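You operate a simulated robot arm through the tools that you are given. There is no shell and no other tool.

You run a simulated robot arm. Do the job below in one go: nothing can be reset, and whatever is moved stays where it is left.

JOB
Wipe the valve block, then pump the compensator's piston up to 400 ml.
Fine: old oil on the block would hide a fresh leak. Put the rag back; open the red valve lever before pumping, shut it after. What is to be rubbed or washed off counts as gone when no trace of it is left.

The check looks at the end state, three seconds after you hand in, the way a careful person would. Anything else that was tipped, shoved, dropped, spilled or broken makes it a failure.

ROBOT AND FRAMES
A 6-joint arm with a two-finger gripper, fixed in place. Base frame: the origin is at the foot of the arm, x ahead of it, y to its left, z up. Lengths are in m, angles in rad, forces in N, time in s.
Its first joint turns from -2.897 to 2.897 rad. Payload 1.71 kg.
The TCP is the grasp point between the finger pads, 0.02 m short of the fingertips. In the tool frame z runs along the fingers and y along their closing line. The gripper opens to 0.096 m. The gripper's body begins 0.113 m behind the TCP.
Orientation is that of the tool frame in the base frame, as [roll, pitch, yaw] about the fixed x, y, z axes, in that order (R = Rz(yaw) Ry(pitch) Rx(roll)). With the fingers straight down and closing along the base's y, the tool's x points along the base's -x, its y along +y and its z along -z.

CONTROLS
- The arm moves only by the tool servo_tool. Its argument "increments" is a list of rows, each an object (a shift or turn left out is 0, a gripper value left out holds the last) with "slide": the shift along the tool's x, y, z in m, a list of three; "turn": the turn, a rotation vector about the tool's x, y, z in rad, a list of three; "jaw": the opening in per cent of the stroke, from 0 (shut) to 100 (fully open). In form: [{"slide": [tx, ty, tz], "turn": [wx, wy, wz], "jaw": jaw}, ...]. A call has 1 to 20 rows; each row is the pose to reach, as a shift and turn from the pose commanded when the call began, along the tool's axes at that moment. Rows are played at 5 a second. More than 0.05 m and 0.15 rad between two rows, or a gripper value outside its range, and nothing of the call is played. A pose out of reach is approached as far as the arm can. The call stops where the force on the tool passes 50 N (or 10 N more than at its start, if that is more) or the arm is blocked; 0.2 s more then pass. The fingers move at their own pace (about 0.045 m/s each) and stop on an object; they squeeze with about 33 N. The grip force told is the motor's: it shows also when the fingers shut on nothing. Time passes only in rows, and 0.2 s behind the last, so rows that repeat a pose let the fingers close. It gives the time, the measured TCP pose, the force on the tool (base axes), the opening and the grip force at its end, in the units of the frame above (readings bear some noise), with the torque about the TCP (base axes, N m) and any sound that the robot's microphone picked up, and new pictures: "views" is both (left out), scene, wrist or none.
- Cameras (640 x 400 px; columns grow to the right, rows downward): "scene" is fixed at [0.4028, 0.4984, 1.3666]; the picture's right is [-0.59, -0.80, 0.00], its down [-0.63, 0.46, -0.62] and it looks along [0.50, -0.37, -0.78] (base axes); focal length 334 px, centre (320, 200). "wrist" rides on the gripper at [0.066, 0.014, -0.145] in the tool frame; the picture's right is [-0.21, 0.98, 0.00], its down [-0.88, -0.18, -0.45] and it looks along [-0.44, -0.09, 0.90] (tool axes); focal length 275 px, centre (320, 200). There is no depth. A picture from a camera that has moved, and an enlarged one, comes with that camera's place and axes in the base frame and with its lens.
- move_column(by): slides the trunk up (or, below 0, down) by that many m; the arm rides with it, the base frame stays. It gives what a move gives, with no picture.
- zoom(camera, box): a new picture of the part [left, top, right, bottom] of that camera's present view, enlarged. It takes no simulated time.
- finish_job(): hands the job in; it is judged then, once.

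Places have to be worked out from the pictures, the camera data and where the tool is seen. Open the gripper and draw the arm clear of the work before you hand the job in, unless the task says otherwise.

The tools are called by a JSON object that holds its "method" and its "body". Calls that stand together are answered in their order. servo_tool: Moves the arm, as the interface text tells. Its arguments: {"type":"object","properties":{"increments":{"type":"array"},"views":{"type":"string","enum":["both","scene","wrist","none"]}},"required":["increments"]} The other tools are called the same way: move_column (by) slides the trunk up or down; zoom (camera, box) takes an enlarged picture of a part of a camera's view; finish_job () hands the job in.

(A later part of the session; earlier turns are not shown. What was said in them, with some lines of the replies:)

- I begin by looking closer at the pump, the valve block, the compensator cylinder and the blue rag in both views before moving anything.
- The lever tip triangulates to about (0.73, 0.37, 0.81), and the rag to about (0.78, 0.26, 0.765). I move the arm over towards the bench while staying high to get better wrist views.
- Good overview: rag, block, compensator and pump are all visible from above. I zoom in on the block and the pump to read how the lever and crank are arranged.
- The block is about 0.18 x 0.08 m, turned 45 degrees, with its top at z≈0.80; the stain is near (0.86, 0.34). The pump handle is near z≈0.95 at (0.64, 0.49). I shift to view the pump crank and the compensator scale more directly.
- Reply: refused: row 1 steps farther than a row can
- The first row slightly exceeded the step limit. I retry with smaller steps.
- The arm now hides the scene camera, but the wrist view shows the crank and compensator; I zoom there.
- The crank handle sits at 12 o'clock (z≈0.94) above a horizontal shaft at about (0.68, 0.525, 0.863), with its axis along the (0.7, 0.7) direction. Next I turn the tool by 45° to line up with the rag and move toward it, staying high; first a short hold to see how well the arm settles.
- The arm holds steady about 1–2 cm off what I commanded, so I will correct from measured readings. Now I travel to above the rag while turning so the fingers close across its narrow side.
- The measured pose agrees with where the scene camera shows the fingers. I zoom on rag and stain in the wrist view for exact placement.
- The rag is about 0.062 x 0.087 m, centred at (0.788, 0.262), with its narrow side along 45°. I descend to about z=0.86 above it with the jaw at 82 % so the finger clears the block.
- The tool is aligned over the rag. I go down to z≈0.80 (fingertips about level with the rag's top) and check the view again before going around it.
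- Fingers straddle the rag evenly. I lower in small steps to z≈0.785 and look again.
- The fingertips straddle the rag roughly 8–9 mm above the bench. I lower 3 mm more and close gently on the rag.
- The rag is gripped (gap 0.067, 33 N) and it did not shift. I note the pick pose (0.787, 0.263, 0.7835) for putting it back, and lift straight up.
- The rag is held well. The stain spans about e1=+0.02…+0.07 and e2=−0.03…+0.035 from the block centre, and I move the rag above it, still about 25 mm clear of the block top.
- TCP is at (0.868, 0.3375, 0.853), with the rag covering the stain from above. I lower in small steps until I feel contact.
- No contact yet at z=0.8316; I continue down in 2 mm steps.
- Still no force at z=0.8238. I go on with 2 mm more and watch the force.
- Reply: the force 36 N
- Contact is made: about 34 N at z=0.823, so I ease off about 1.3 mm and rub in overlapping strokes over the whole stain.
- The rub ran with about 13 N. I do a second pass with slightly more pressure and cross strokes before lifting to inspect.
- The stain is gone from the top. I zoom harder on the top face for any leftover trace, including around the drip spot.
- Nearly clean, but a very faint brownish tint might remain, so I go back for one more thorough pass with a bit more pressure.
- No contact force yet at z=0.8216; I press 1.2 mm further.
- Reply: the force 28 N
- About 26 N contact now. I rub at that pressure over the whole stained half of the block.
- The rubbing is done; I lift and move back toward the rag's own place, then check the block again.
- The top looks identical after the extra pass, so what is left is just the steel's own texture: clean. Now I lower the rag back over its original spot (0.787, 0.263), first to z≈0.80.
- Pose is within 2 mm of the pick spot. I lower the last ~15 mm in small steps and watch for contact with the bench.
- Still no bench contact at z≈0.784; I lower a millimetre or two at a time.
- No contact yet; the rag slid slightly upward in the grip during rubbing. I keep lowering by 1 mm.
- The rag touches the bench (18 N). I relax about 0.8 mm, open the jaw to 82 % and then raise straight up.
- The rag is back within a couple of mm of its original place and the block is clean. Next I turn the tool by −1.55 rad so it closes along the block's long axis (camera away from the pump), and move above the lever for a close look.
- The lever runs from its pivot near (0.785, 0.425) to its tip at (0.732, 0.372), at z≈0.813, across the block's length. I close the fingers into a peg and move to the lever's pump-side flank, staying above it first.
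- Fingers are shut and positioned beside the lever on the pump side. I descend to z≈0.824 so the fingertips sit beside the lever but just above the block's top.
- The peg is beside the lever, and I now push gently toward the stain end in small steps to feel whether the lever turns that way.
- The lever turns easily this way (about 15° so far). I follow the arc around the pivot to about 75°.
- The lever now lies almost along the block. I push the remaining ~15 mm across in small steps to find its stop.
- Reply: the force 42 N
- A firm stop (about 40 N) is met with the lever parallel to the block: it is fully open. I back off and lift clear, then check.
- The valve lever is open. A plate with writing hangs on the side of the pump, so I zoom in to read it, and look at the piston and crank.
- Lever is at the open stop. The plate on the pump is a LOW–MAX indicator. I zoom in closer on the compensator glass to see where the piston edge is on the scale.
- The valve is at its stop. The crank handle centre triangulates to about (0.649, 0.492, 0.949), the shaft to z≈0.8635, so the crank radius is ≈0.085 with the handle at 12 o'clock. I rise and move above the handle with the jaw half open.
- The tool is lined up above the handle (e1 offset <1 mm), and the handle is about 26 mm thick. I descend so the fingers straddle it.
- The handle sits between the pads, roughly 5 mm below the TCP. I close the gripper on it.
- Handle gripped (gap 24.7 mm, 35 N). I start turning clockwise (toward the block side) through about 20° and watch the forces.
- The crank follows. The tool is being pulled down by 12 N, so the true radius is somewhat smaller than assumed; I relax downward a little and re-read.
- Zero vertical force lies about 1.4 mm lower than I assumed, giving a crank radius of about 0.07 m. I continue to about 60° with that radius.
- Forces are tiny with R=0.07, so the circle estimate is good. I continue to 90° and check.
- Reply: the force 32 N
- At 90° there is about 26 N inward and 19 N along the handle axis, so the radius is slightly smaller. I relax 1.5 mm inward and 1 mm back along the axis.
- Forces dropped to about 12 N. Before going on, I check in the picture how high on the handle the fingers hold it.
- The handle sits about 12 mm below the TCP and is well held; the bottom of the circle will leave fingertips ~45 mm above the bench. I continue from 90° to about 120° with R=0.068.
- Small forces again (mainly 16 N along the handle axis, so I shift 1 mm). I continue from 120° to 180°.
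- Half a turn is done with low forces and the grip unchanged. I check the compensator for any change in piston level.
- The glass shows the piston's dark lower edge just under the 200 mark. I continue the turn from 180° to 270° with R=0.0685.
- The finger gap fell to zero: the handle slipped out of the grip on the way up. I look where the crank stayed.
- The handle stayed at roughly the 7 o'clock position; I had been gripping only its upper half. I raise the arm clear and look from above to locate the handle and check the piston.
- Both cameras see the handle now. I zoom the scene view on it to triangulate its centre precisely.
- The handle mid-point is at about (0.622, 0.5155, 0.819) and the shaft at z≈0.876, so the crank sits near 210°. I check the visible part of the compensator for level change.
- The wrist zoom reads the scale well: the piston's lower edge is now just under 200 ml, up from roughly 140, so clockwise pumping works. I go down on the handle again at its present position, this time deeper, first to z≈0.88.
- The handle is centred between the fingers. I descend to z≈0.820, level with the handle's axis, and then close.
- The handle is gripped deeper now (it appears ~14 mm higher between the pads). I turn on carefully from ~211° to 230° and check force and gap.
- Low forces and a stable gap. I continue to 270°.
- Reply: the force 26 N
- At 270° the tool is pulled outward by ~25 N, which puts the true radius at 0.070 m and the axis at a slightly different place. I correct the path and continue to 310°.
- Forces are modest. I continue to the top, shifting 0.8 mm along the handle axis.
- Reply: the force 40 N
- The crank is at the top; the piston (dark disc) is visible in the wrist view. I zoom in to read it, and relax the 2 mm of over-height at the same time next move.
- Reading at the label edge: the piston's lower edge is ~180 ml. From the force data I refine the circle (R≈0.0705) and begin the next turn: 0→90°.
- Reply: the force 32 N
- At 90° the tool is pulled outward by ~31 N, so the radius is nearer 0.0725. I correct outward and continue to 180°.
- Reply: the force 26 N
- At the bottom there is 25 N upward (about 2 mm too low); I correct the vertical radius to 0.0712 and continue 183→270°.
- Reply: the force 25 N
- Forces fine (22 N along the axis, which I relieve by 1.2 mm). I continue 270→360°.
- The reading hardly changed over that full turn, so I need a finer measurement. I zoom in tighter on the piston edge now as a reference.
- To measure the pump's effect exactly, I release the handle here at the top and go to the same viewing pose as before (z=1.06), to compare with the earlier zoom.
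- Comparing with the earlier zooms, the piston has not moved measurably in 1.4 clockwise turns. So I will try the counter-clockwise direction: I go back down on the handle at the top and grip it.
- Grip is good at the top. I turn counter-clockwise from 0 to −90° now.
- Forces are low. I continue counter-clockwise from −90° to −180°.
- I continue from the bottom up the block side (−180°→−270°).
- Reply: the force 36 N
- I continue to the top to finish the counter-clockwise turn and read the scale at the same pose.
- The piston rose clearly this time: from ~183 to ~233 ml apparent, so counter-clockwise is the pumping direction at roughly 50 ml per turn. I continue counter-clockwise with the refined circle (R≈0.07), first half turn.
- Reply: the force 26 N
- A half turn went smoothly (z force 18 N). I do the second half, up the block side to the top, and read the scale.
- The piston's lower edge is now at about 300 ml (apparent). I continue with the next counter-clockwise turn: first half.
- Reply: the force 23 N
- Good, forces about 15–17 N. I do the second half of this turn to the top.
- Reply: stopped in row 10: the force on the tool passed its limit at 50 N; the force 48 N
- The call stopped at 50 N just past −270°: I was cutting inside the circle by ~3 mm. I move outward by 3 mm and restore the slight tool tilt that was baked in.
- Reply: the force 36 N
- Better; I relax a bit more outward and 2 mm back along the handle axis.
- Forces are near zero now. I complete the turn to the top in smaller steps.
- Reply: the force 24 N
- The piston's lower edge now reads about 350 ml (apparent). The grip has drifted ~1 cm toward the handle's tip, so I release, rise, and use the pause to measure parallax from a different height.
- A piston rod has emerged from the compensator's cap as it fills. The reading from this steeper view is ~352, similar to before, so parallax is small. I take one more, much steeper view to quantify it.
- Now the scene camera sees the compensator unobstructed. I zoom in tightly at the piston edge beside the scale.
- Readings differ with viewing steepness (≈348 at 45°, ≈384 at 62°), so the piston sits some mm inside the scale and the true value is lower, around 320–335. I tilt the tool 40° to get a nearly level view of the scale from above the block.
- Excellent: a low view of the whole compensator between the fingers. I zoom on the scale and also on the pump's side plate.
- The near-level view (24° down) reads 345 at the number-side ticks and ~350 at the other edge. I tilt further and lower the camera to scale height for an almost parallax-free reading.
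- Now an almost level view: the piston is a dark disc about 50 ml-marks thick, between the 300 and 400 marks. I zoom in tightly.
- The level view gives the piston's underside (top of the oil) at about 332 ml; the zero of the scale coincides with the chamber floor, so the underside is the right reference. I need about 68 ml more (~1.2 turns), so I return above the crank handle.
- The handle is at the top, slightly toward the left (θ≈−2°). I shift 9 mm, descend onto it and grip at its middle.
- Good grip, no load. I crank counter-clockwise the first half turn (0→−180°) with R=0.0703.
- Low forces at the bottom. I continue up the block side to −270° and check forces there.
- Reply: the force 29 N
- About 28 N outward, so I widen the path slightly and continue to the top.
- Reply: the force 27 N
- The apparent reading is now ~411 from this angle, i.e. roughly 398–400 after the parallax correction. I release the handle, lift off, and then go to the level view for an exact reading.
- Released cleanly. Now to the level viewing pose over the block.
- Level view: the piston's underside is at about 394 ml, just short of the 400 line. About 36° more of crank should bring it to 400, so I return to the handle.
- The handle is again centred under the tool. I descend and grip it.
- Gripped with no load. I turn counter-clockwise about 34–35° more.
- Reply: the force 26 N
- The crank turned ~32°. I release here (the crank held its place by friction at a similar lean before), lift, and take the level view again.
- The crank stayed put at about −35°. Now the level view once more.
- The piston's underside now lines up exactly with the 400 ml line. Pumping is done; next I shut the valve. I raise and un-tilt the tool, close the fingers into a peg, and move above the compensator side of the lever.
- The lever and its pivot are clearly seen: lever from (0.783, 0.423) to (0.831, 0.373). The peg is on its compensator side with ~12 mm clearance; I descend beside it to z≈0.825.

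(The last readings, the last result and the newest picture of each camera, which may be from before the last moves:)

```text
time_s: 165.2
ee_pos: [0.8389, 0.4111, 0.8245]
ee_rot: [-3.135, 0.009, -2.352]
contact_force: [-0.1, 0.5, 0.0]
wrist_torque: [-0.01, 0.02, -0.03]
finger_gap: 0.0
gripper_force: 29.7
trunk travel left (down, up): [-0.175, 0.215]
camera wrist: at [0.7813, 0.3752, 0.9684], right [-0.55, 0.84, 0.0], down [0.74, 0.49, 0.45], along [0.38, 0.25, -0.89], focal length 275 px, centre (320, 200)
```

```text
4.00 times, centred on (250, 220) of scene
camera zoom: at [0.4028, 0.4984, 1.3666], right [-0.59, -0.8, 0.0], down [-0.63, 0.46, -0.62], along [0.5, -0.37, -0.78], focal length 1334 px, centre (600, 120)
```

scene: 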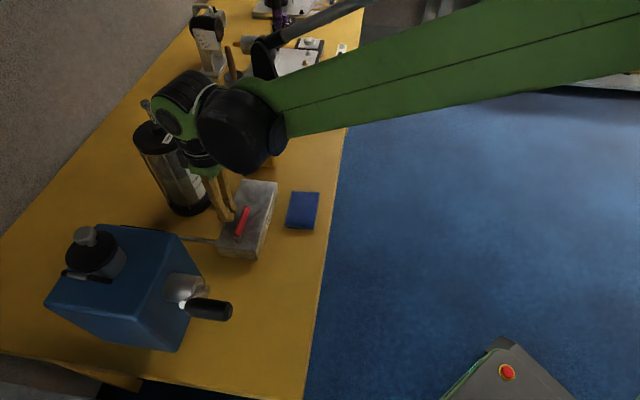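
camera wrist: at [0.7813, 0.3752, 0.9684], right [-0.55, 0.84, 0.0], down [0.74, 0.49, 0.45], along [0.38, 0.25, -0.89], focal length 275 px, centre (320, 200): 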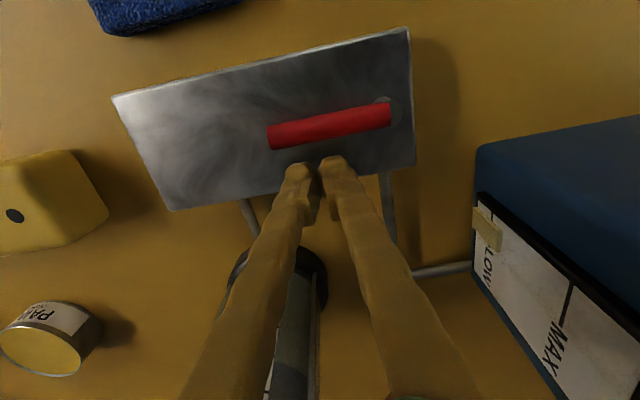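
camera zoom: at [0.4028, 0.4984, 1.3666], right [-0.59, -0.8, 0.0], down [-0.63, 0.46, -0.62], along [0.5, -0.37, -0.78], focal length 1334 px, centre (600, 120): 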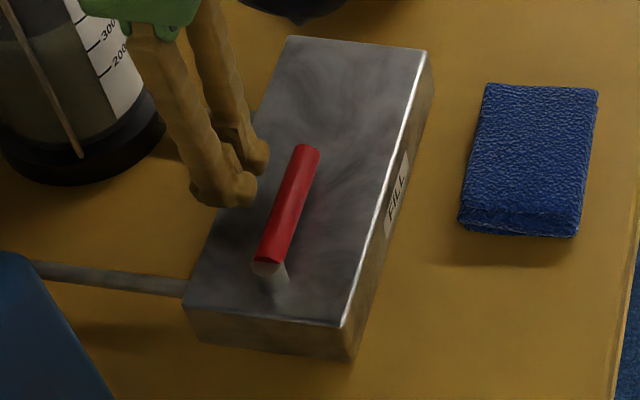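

Peg is in place beside the lever. I push it back along the arc toward its original crosswise position, up to about 15° before the end.

{"method": "servo_tool", "body": {"increments": [{"slide": [0.006, -0.001, 0]}, {"slide": [0.0125, -0.0018, 0]}, {"slide": [0.018, -0.0037, 0]}, {"slide": [0.0236, -0.0052, -0.0002]}, {"slide": [0.03, -0.0056, -0.0002]}, {"slide": [0.0361, -0.0057, -0.0003]}, {"slide": [0.043, -0.0044, -0.0003]}, {"slide": [0.0495, -0.0026, -0.0004]}, {"slide": [0.056, 0.0008, -0.0004]}, {"slide": [0.0621, 0.0046, -0.0005]}, {"slide": [0.0675, 0.01, -0.0005]}, {"slide": [0.0726, 0.0158, -0.0006]}, {"slide": [0.0726, 0.0158, -0.0006]}], "views": "both"}}

{"method": "zoom", "body": {"camera": "scene", "box": [200, 180, 300, 280]}}

```text
time_s: 168.0
ee_pos: [0.7764, 0.3717, 0.8256]
ee_rot: [-3.137, 0.008, -2.353]
contact_force: [-0.6, -0.2, 1.1]
wrist_torque: [0.0, -0.02, -0.01]
finger_gap: 0.0002
gripper_force: 29.3
trunk travel left (down, up): [-0.175, 0.215]
camera wrist: at [0.7188, 0.3352, 0.9699], right [-0.55, 0.84, 0.0], down [0.74, 0.49, 0.45], along [0.38, 0.25, -0.89], focal length 275 px, centre (320, 200)
```

scene: 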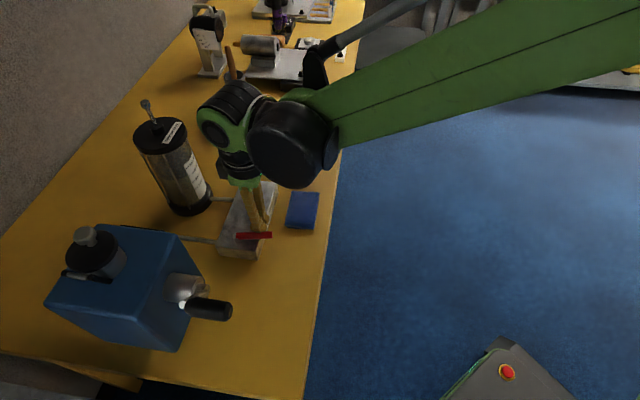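
wrist: 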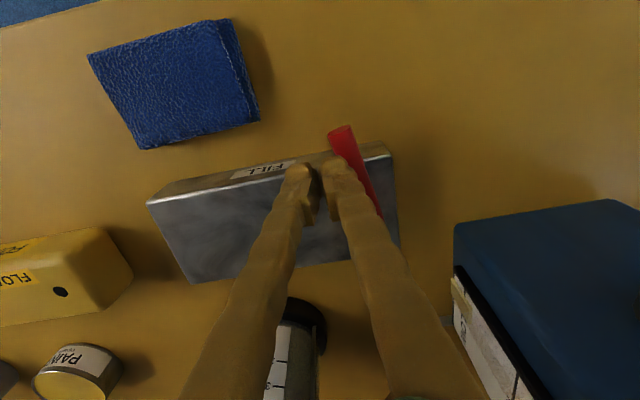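

```text
4.00 times, centred on (250, 230) of scene
camera zoom: at [0.4028, 0.4984, 1.3666], right [-0.59, -0.8, 0.0], down [-0.63, 0.46, -0.62], along [0.5, -0.37, -0.78], focal length 1334 px, centre (600, 80)
```

zoom: 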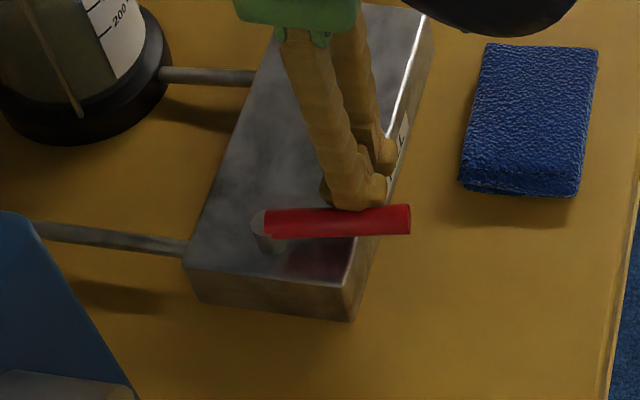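

The lever is almost across again. I push the last ~14 mm in small steps to bring it to its closed stop.

{"method": "servo_tool", "body": {"increments": [{"slide": [0.002, 0.0035, 0]}, {"slide": [0.004, 0.007, 0]}, {"slide": [0.0055, 0.0105, 0]}, {"slide": [0.007, 0.013, 0]}, {"slide": [0.0072, 0.0145, 0]}, {"slide": [0.0072, 0.016, 0]}, {"slide": [0.0072, 0.016, 0]}], "views": "scene"}}

{"method": "zoom", "body": {"camera": "scene", "box": [200, 180, 300, 280]}}

```text
time_s: 169.6
ee_pos: [0.7602, 0.3755, 0.8276]
ee_rot: [-3.135, 0.009, -2.354]
contact_force: [35.4, -17.4, 30.4]
wrist_torque: [-0.05, -0.16, -0.52]
finger_gap: 0.0
gripper_force: 29.6
trunk travel left (down, up): [-0.175, 0.215]
```

scene: 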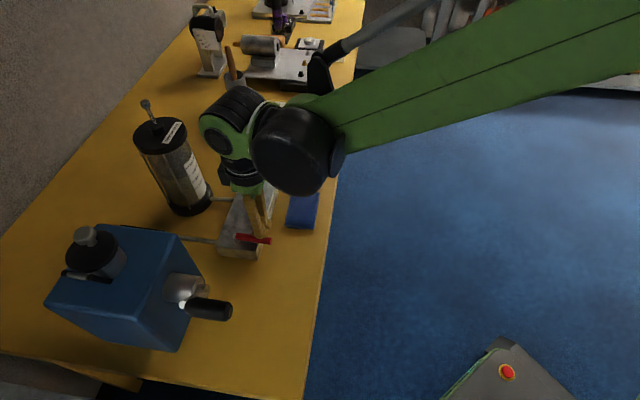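

```text
4.00 times, centred on (250, 230) of scene
camera zoom: at [0.4028, 0.4984, 1.3666], right [-0.59, -0.8, 0.0], down [-0.63, 0.46, -0.62], along [0.5, -0.37, -0.78], focal length 1334 px, centre (600, 80)
```

zoom: 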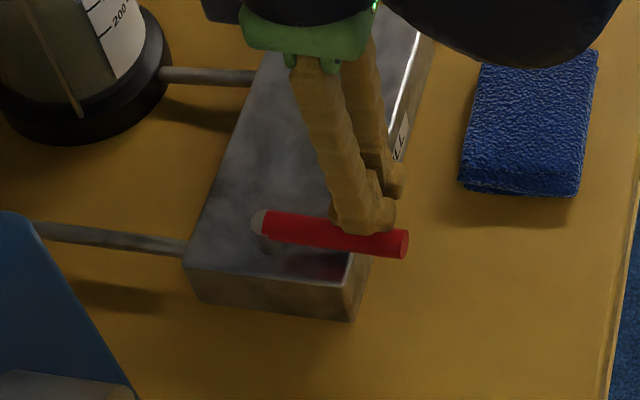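

Firm resistance (37 N along the push): the lever is at its closed stop. I back away and lift clear, then compare with the original picture.

{"method": "servo_tool", "body": {"increments": [{"slide": [0, -0.004, 0]}, {"slide": [0, -0.01, 0]}, {"slide": [0, -0.018, -0.005]}, {"slide": [0, -0.022, -0.04]}, {"slide": [0, -0.022, -0.085]}, {"slide": [0.0, -0.022, -0.13]}, {"slide": [0.02, -0.022, -0.16]}, {"slide": [0.02, -0.022, -0.16]}], "views": "both"}}

{"method": "zoom", "body": {"camera": "scene", "box": [200, 160, 340, 270]}}

{"method": "zoom", "body": {"camera": "wrist", "box": [220, 60, 440, 260]}}

```text
time_s: 171.4
ee_pos: [0.7595, 0.3496, 0.9854]
ee_rot: [-3.136, 0.009, -2.353]
contact_force: [0.4, 0.5, -0.2]
wrist_torque: [0.0, -0.04, 0.01]
finger_gap: 0.0001
gripper_force: 29.8
trunk travel left (down, up): [-0.175, 0.215]
camera wrist: at [0.7021, 0.3135, 1.1294], right [-0.55, 0.84, 0.0], down [0.74, 0.49, 0.45], along [0.38, 0.25, -0.89], focal length 275 px, centre (320, 200)
```

scene: 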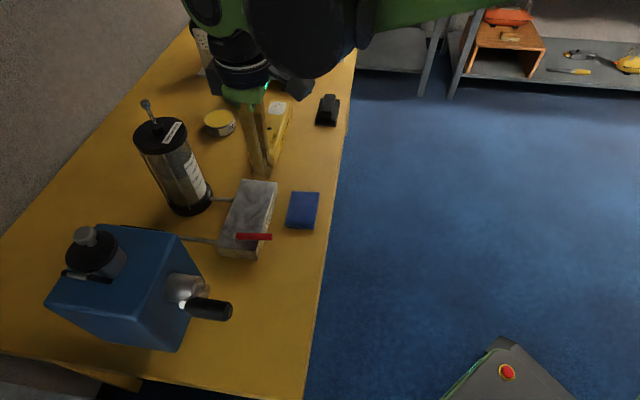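
wrist: 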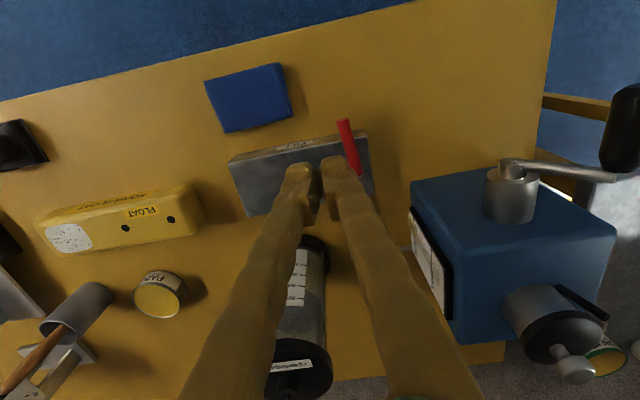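

```text
3.64 times, centred on (270, 215) of scene
camera zoom: at [0.4028, 0.4984, 1.3666], right [-0.59, -0.8, 0.0], down [-0.63, 0.46, -0.62], along [0.5, -0.37, -0.78], focal length 1213 px, centre (502, 146)
```

zoom: 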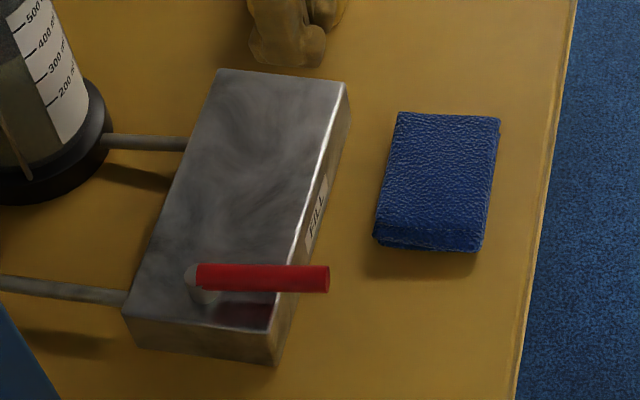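

```text
2.00 times, centred on (330, 160) of wrist
camera zoom: at [0.7021, 0.3135, 1.1294], right [-0.55, 0.84, 0.0], down [0.74, 0.49, 0.45], along [0.38, 0.25, -0.89], focal length 551 px, centre (300, 280)
```

zoom: 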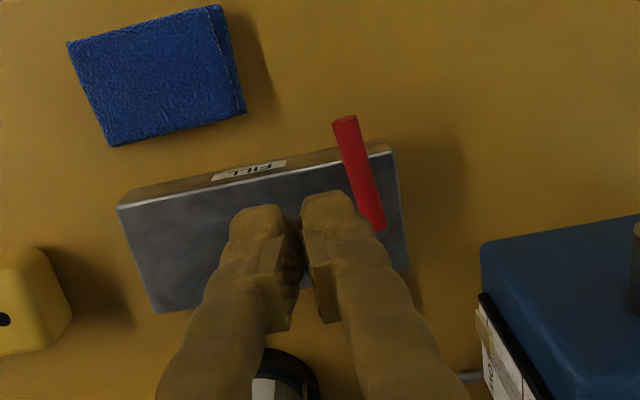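

Compared with the start, the lever is ~7° short of its original crosswise angle – it crept back when I withdrew. I go back down beside it to close it again more gently and withdraw slowly.

{"method": "servo_tool", "body": {"increments": [{"slide": [-0.0192, -0.0018, 0.02]}, {"slide": [-0.0192, -0.0018, 0.06]}, {"slide": [-0.0192, -0.0018, 0.1]}, {"slide": [-0.0192, -0.0018, 0.14]}, {"slide": [-0.0192, -0.0018, 0.1615]}, {"slide": [-0.0192, -0.0018, 0.1615]}, {"slide": [-0.0192, -0.0018, 0.1615]}], "views": "wrist"}}

{"method": "zoom", "body": {"camera": "wrist", "box": [220, 80, 440, 280]}}

```text
time_s: 173.0
ee_pos: [0.7761, 0.3609, 0.8243]
ee_rot: [-3.136, 0.011, -2.352]
contact_force: [-0.9, -0.5, -0.3]
wrist_torque: [0.0, 0.02, 0.0]
finger_gap: 0.0002
gripper_force: 29.3
trunk travel left (down, up): [-0.175, 0.215]
camera wrist: at [0.7193, 0.3243, 0.9686], right [-0.55, 0.84, 0.0], down [0.74, 0.49, 0.45], along [0.38, 0.25, -0.89], focal length 275 px, centre (320, 200)
```

wrist: 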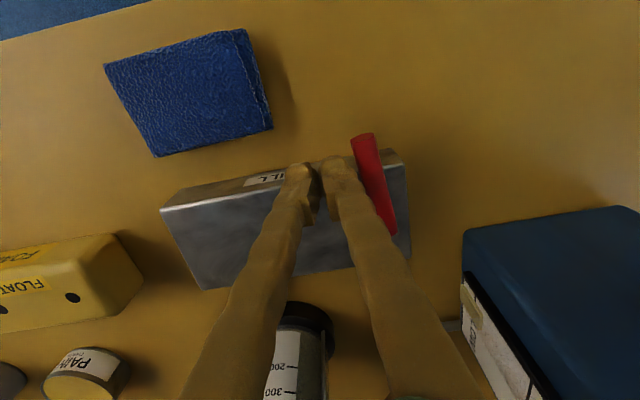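

```text
2.00 times, centred on (330, 180) of wrist
camera zoom: at [0.7193, 0.3243, 0.9686], right [-0.55, 0.84, 0.0], down [0.74, 0.49, 0.45], along [0.38, 0.25, -0.89], focal length 551 px, centre (300, 240)
```

zoom: 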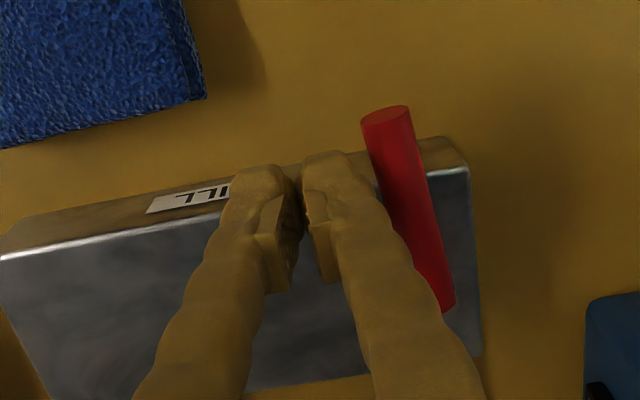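

Beside the lever again. I push slowly to the closed position.

{"method": "servo_tool", "body": {"increments": [{"slide": [0, 0.006, 0]}, {"slide": [0, 0.012, 0]}, {"slide": [0, 0.015, 0]}, {"slide": [0, 0.0165, 0]}, {"slide": [0, 0.018, 0]}, {"slide": [0, 0.0195, 0]}, {"slide": [0, 0.0205, 0]}, {"slide": [0, 0.0205, 0]}], "views": "none"}}

{"method": "servo_tool", "body": {"increments": [{"slide": [0, 0.001, 0]}, {"slide": [0, 0.001, 0]}], "views": "scene"}}

{"method": "zoom", "body": {"camera": "scene", "box": [200, 160, 340, 270]}}

```text
time_s: 174.8
ee_pos: [0.7621, 0.3721, 0.8245]
ee_rot: [-3.134, 0.008, -2.356]
contact_force: [35.4, -20.5, 21.7]
wrist_torque: [0.03, -0.31, -0.31]
finger_gap: 0.0002
gripper_force: 29.6
trunk travel left (down, up): [-0.175, 0.215]
```

```text
time_s: 175.3
ee_pos: [0.744, 0.3751, 0.8379]
ee_rot: [-3.121, 0.023, -2.353]
contact_force: [-1.5, 0.4, 0.3]
wrist_torque: [0.0, -0.16, 0.01]
finger_gap: 0.0
gripper_force: 29.5
trunk travel left (down, up): [-0.175, 0.215]
stopped in row 2: the force on the tool passed its limit at 58 N (the readings are from after the stop); the commanded pose is now the measured one
```

scene: 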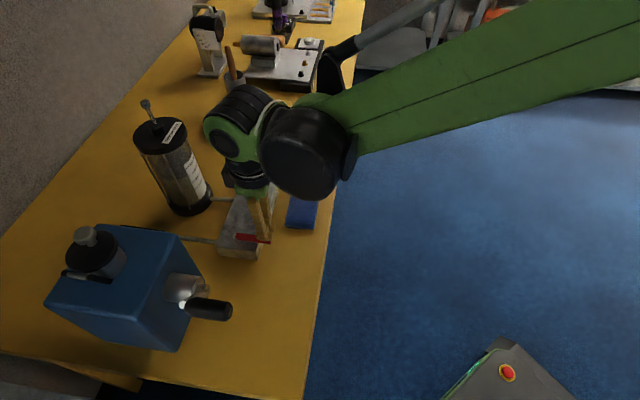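

```text
3.64 times, centred on (270, 215) of scene
camera zoom: at [0.4028, 0.4984, 1.3666], right [-0.59, -0.8, 0.0], down [-0.63, 0.46, -0.62], along [0.5, -0.37, -0.78], focal length 1213 px, centre (502, 146)
```

zoom: 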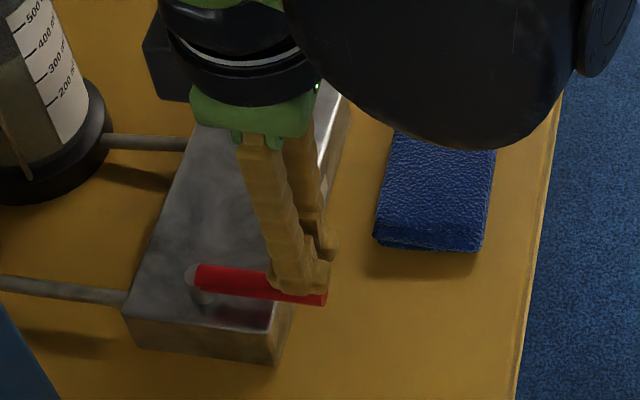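

The peg slipped up onto the lever's top at the stop; forces are zero now and the lever looks fully across. I lift straight up so as not to drag it.

{"method": "servo_tool", "body": {"increments": [{"slide": [0, 0, -0.006]}, {"slide": [0, 0, -0.015]}, {"slide": [0, 0, -0.04]}, {"slide": [0, 0, -0.08], "turn": [-0.015, 0.014, 0]}, {"slide": [0, 0, -0.12], "turn": [-0.015, 0.014, 0]}, {"slide": [0.02, -0.02, -0.15], "turn": [-0.015, 0.014, 0]}, {"slide": [0.02, -0.04, -0.15], "turn": [-0.015, 0.014, 0]}, {"slide": [0.02, -0.04, -0.15], "turn": [-0.015, 0.014, 0]}], "views": "both"}}

{"method": "zoom", "body": {"camera": "scene", "box": [200, 160, 340, 270]}}

{"method": "zoom", "body": {"camera": "wrist", "box": [280, 80, 420, 220]}}

```text
time_s: 177.1
ee_pos: [0.761, 0.3313, 0.9859]
ee_rot: [-3.138, 0.004, -2.354]
contact_force: [1.1, 0.0, 0.2]
wrist_torque: [0.03, 0.02, 0.01]
finger_gap: 0.0002
gripper_force: 29.9
trunk travel left (down, up): [-0.175, 0.215]
camera wrist: at [0.7038, 0.2944, 1.1302], right [-0.55, 0.84, 0.0], down [0.75, 0.49, 0.45], along [0.38, 0.24, -0.89], focal length 275 px, centre (320, 200)
```

scene: 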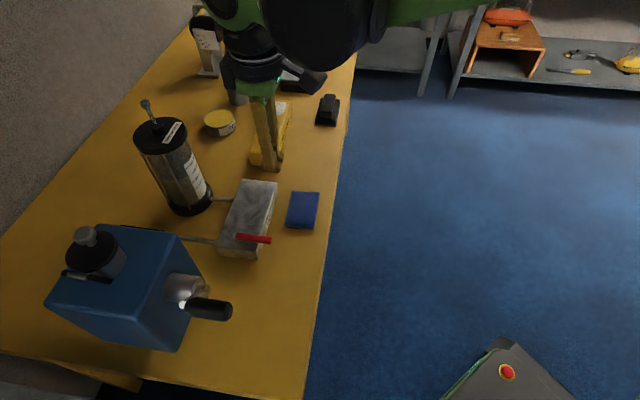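
wrist: 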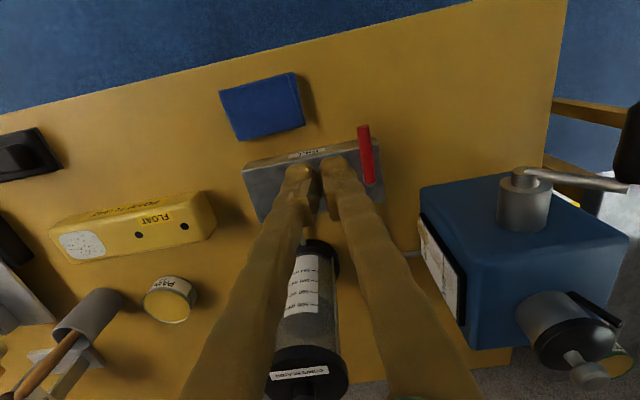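

```text
3.64 times, centred on (270, 215) of scene
camera zoom: at [0.4028, 0.4984, 1.3666], right [-0.59, -0.8, 0.0], down [-0.63, 0.46, -0.62], along [0.5, -0.37, -0.78], focal length 1213 px, centre (502, 146)
```

zoom: 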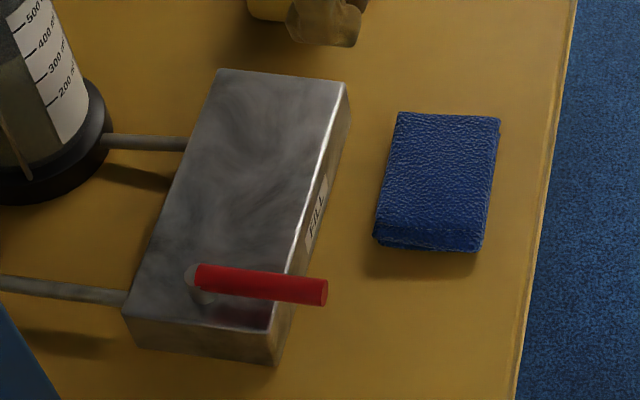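

```text
2.86 times, centred on (350, 150) of wrist
camera zoom: at [0.7038, 0.2944, 1.1302], right [-0.55, 0.84, 0.0], down [0.75, 0.49, 0.45], along [0.38, 0.24, -0.89], focal length 786 px, centre (234, 343)
```

zoom: 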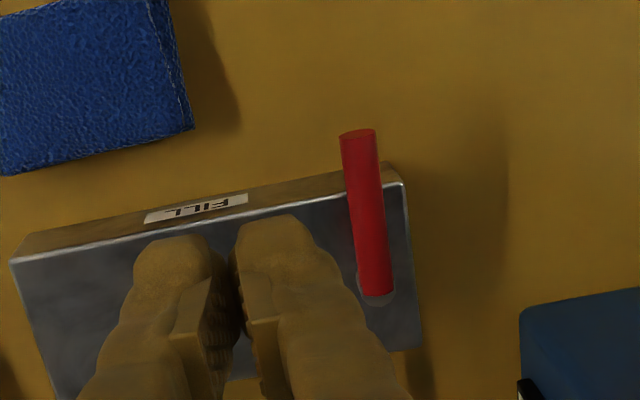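

The lever is back exactly at its original crosswise (shut) angle. I now open the gripper and draw the arm back toward its starting place, clear of the work.

{"method": "servo_tool", "body": {"increments": [{"slide": [0.01, 0.0, -0.035], "jaw": 50}, {"slide": [0.03, 0.004, -0.07], "jaw": 100}, {"slide": [0.065, 0.012, -0.097], "jaw": 100}, {"slide": [0.105, 0.02, -0.097]}, {"slide": [0.145, 0.027, -0.097]}, {"slide": [0.185, 0.034, -0.097]}, {"slide": [0.225, 0.04, -0.097]}, {"slide": [0.262, 0.046, -0.097]}, {"slide": [0.2954, 0.0508, -0.097]}, {"slide": [0.2954, 0.0508, -0.097]}, {"slide": [0.2954, 0.0508, -0.097]}], "views": "both"}}

{"method": "zoom", "body": {"camera": "scene", "box": [175, 150, 215, 190]}}

{"method": "zoom", "body": {"camera": "scene", "box": [200, 160, 340, 270]}}

{"method": "zoom", "body": {"camera": "scene", "box": [30, 90, 260, 360]}}

```text
time_s: 179.5
ee_pos: [0.5152, 0.1601, 1.0815]
ee_rot: [-3.139, 0.008, -2.356]
contact_force: [-0.1, -0.3, 0.2]
wrist_torque: [-0.01, 0.02, 0.01]
finger_gap: 0.096
gripper_force: 0.1
trunk travel left (down, up): [-0.175, 0.215]
camera wrist: at [0.4589, 0.1225, 1.2262], right [-0.55, 0.84, 0.0], down [0.75, 0.49, 0.45], along [0.38, 0.24, -0.89], focal length 275 px, centre (320, 200)
```

scene: 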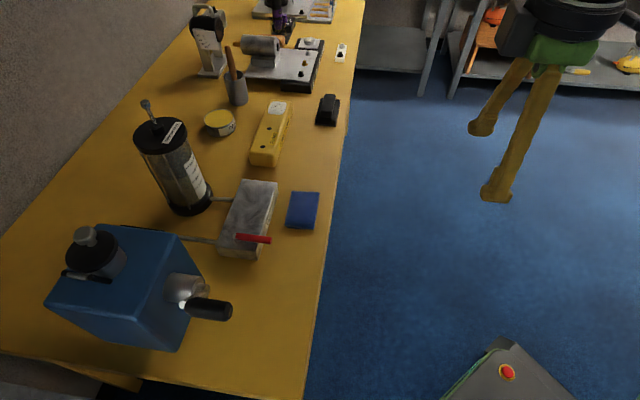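
wrist: 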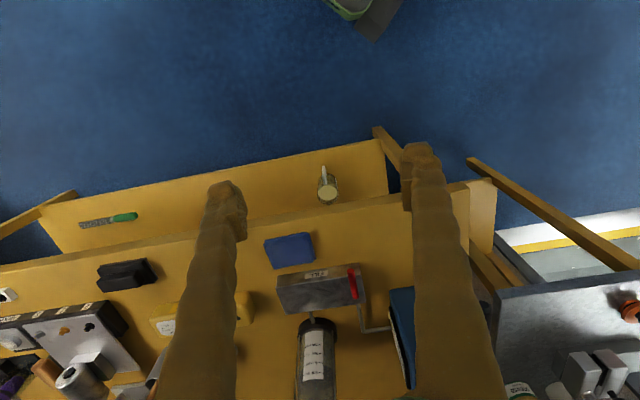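

```text
10.00 times, centred on (195, 170) of scene
camera zoom: at [0.4028, 0.4984, 1.3666], right [-0.59, -0.8, 0.0], down [-0.63, 0.46, -0.62], along [0.5, -0.37, -0.78], focal length 3336 px, centre (1570, 500)
```

zoom: 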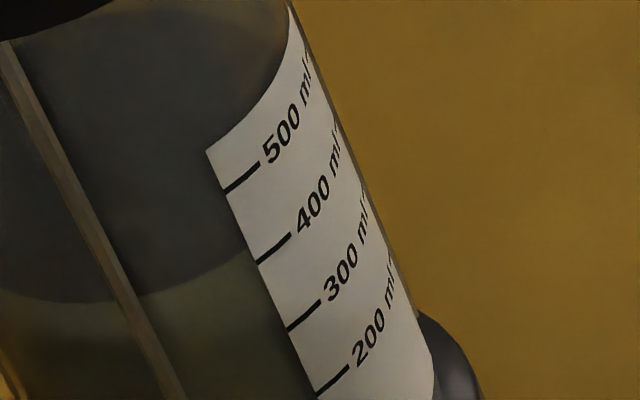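

```text
3.64 times, centred on (270, 215) of scene
camera zoom: at [0.4028, 0.4984, 1.3666], right [-0.59, -0.8, 0.0], down [-0.63, 0.46, -0.62], along [0.5, -0.37, -0.78], focal length 1213 px, centre (502, 146)
```

zoom: 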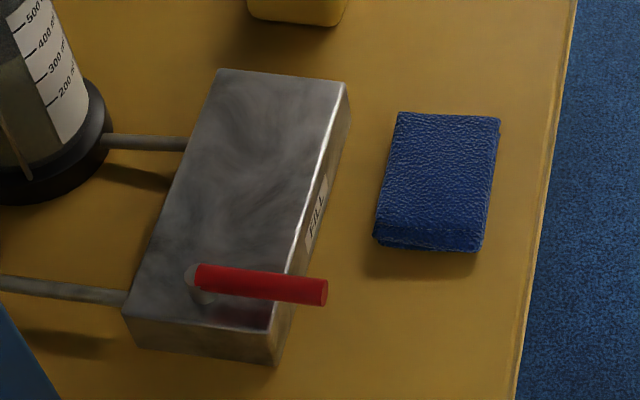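

```text
1.48 times, centred on (145, 225) of scene
camera zoom: at [0.4028, 0.4984, 1.3666], right [-0.59, -0.8, 0.0], down [-0.63, 0.46, -0.62], along [0.5, -0.37, -0.78], focal length 494 px, centre (579, 163)
```

zoom: 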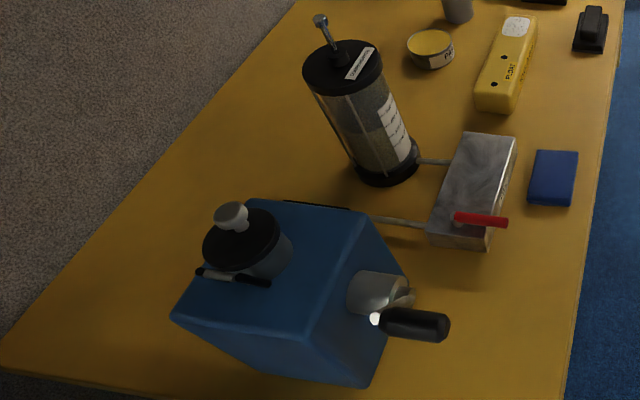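

The final view shows:
- **Block:** clean.
- **Rag:** back in its place.
- **Lever:** shut at its original angle.
- **Piston:** unchanged since its underside lined up with the 400 ml mark.
- **Arm:** gripper open, clear of the bench.

Nothing else has been disturbed, so I hand the job in.

{"method": "finish_job", "body": {}}

```text
The job is handed in.
```

The valve block is wiped and the compensator's piston is pumped up to 400 ml. I handed the job in; the result of the check has not come back.

- **Valve block:** the oil stain is gone. I zoomed in after the last pass and found no trace, only the steel's own grain.
- **Rag:** it is back within a couple of millimetres of where it lay.
- **Piston:** its underside lines up with the 400 ml mark in a level view, within about 3 ml. I read the underside because the scale's zero sits at the chamber floor.
- **Valve lever:** it was open during pumping and is now shut against its stop, at its original angle. The first closing left it about 7° short, so I closed it again.
- **Pump crank:** it pumps only counter-clockwise, at roughly 60 ml per turn. I left the handle about 35° to the left of top, where it stays put.
- **Arm:** the gripper is open and drawn back near its starting place, and nothing else on the bench was moved.
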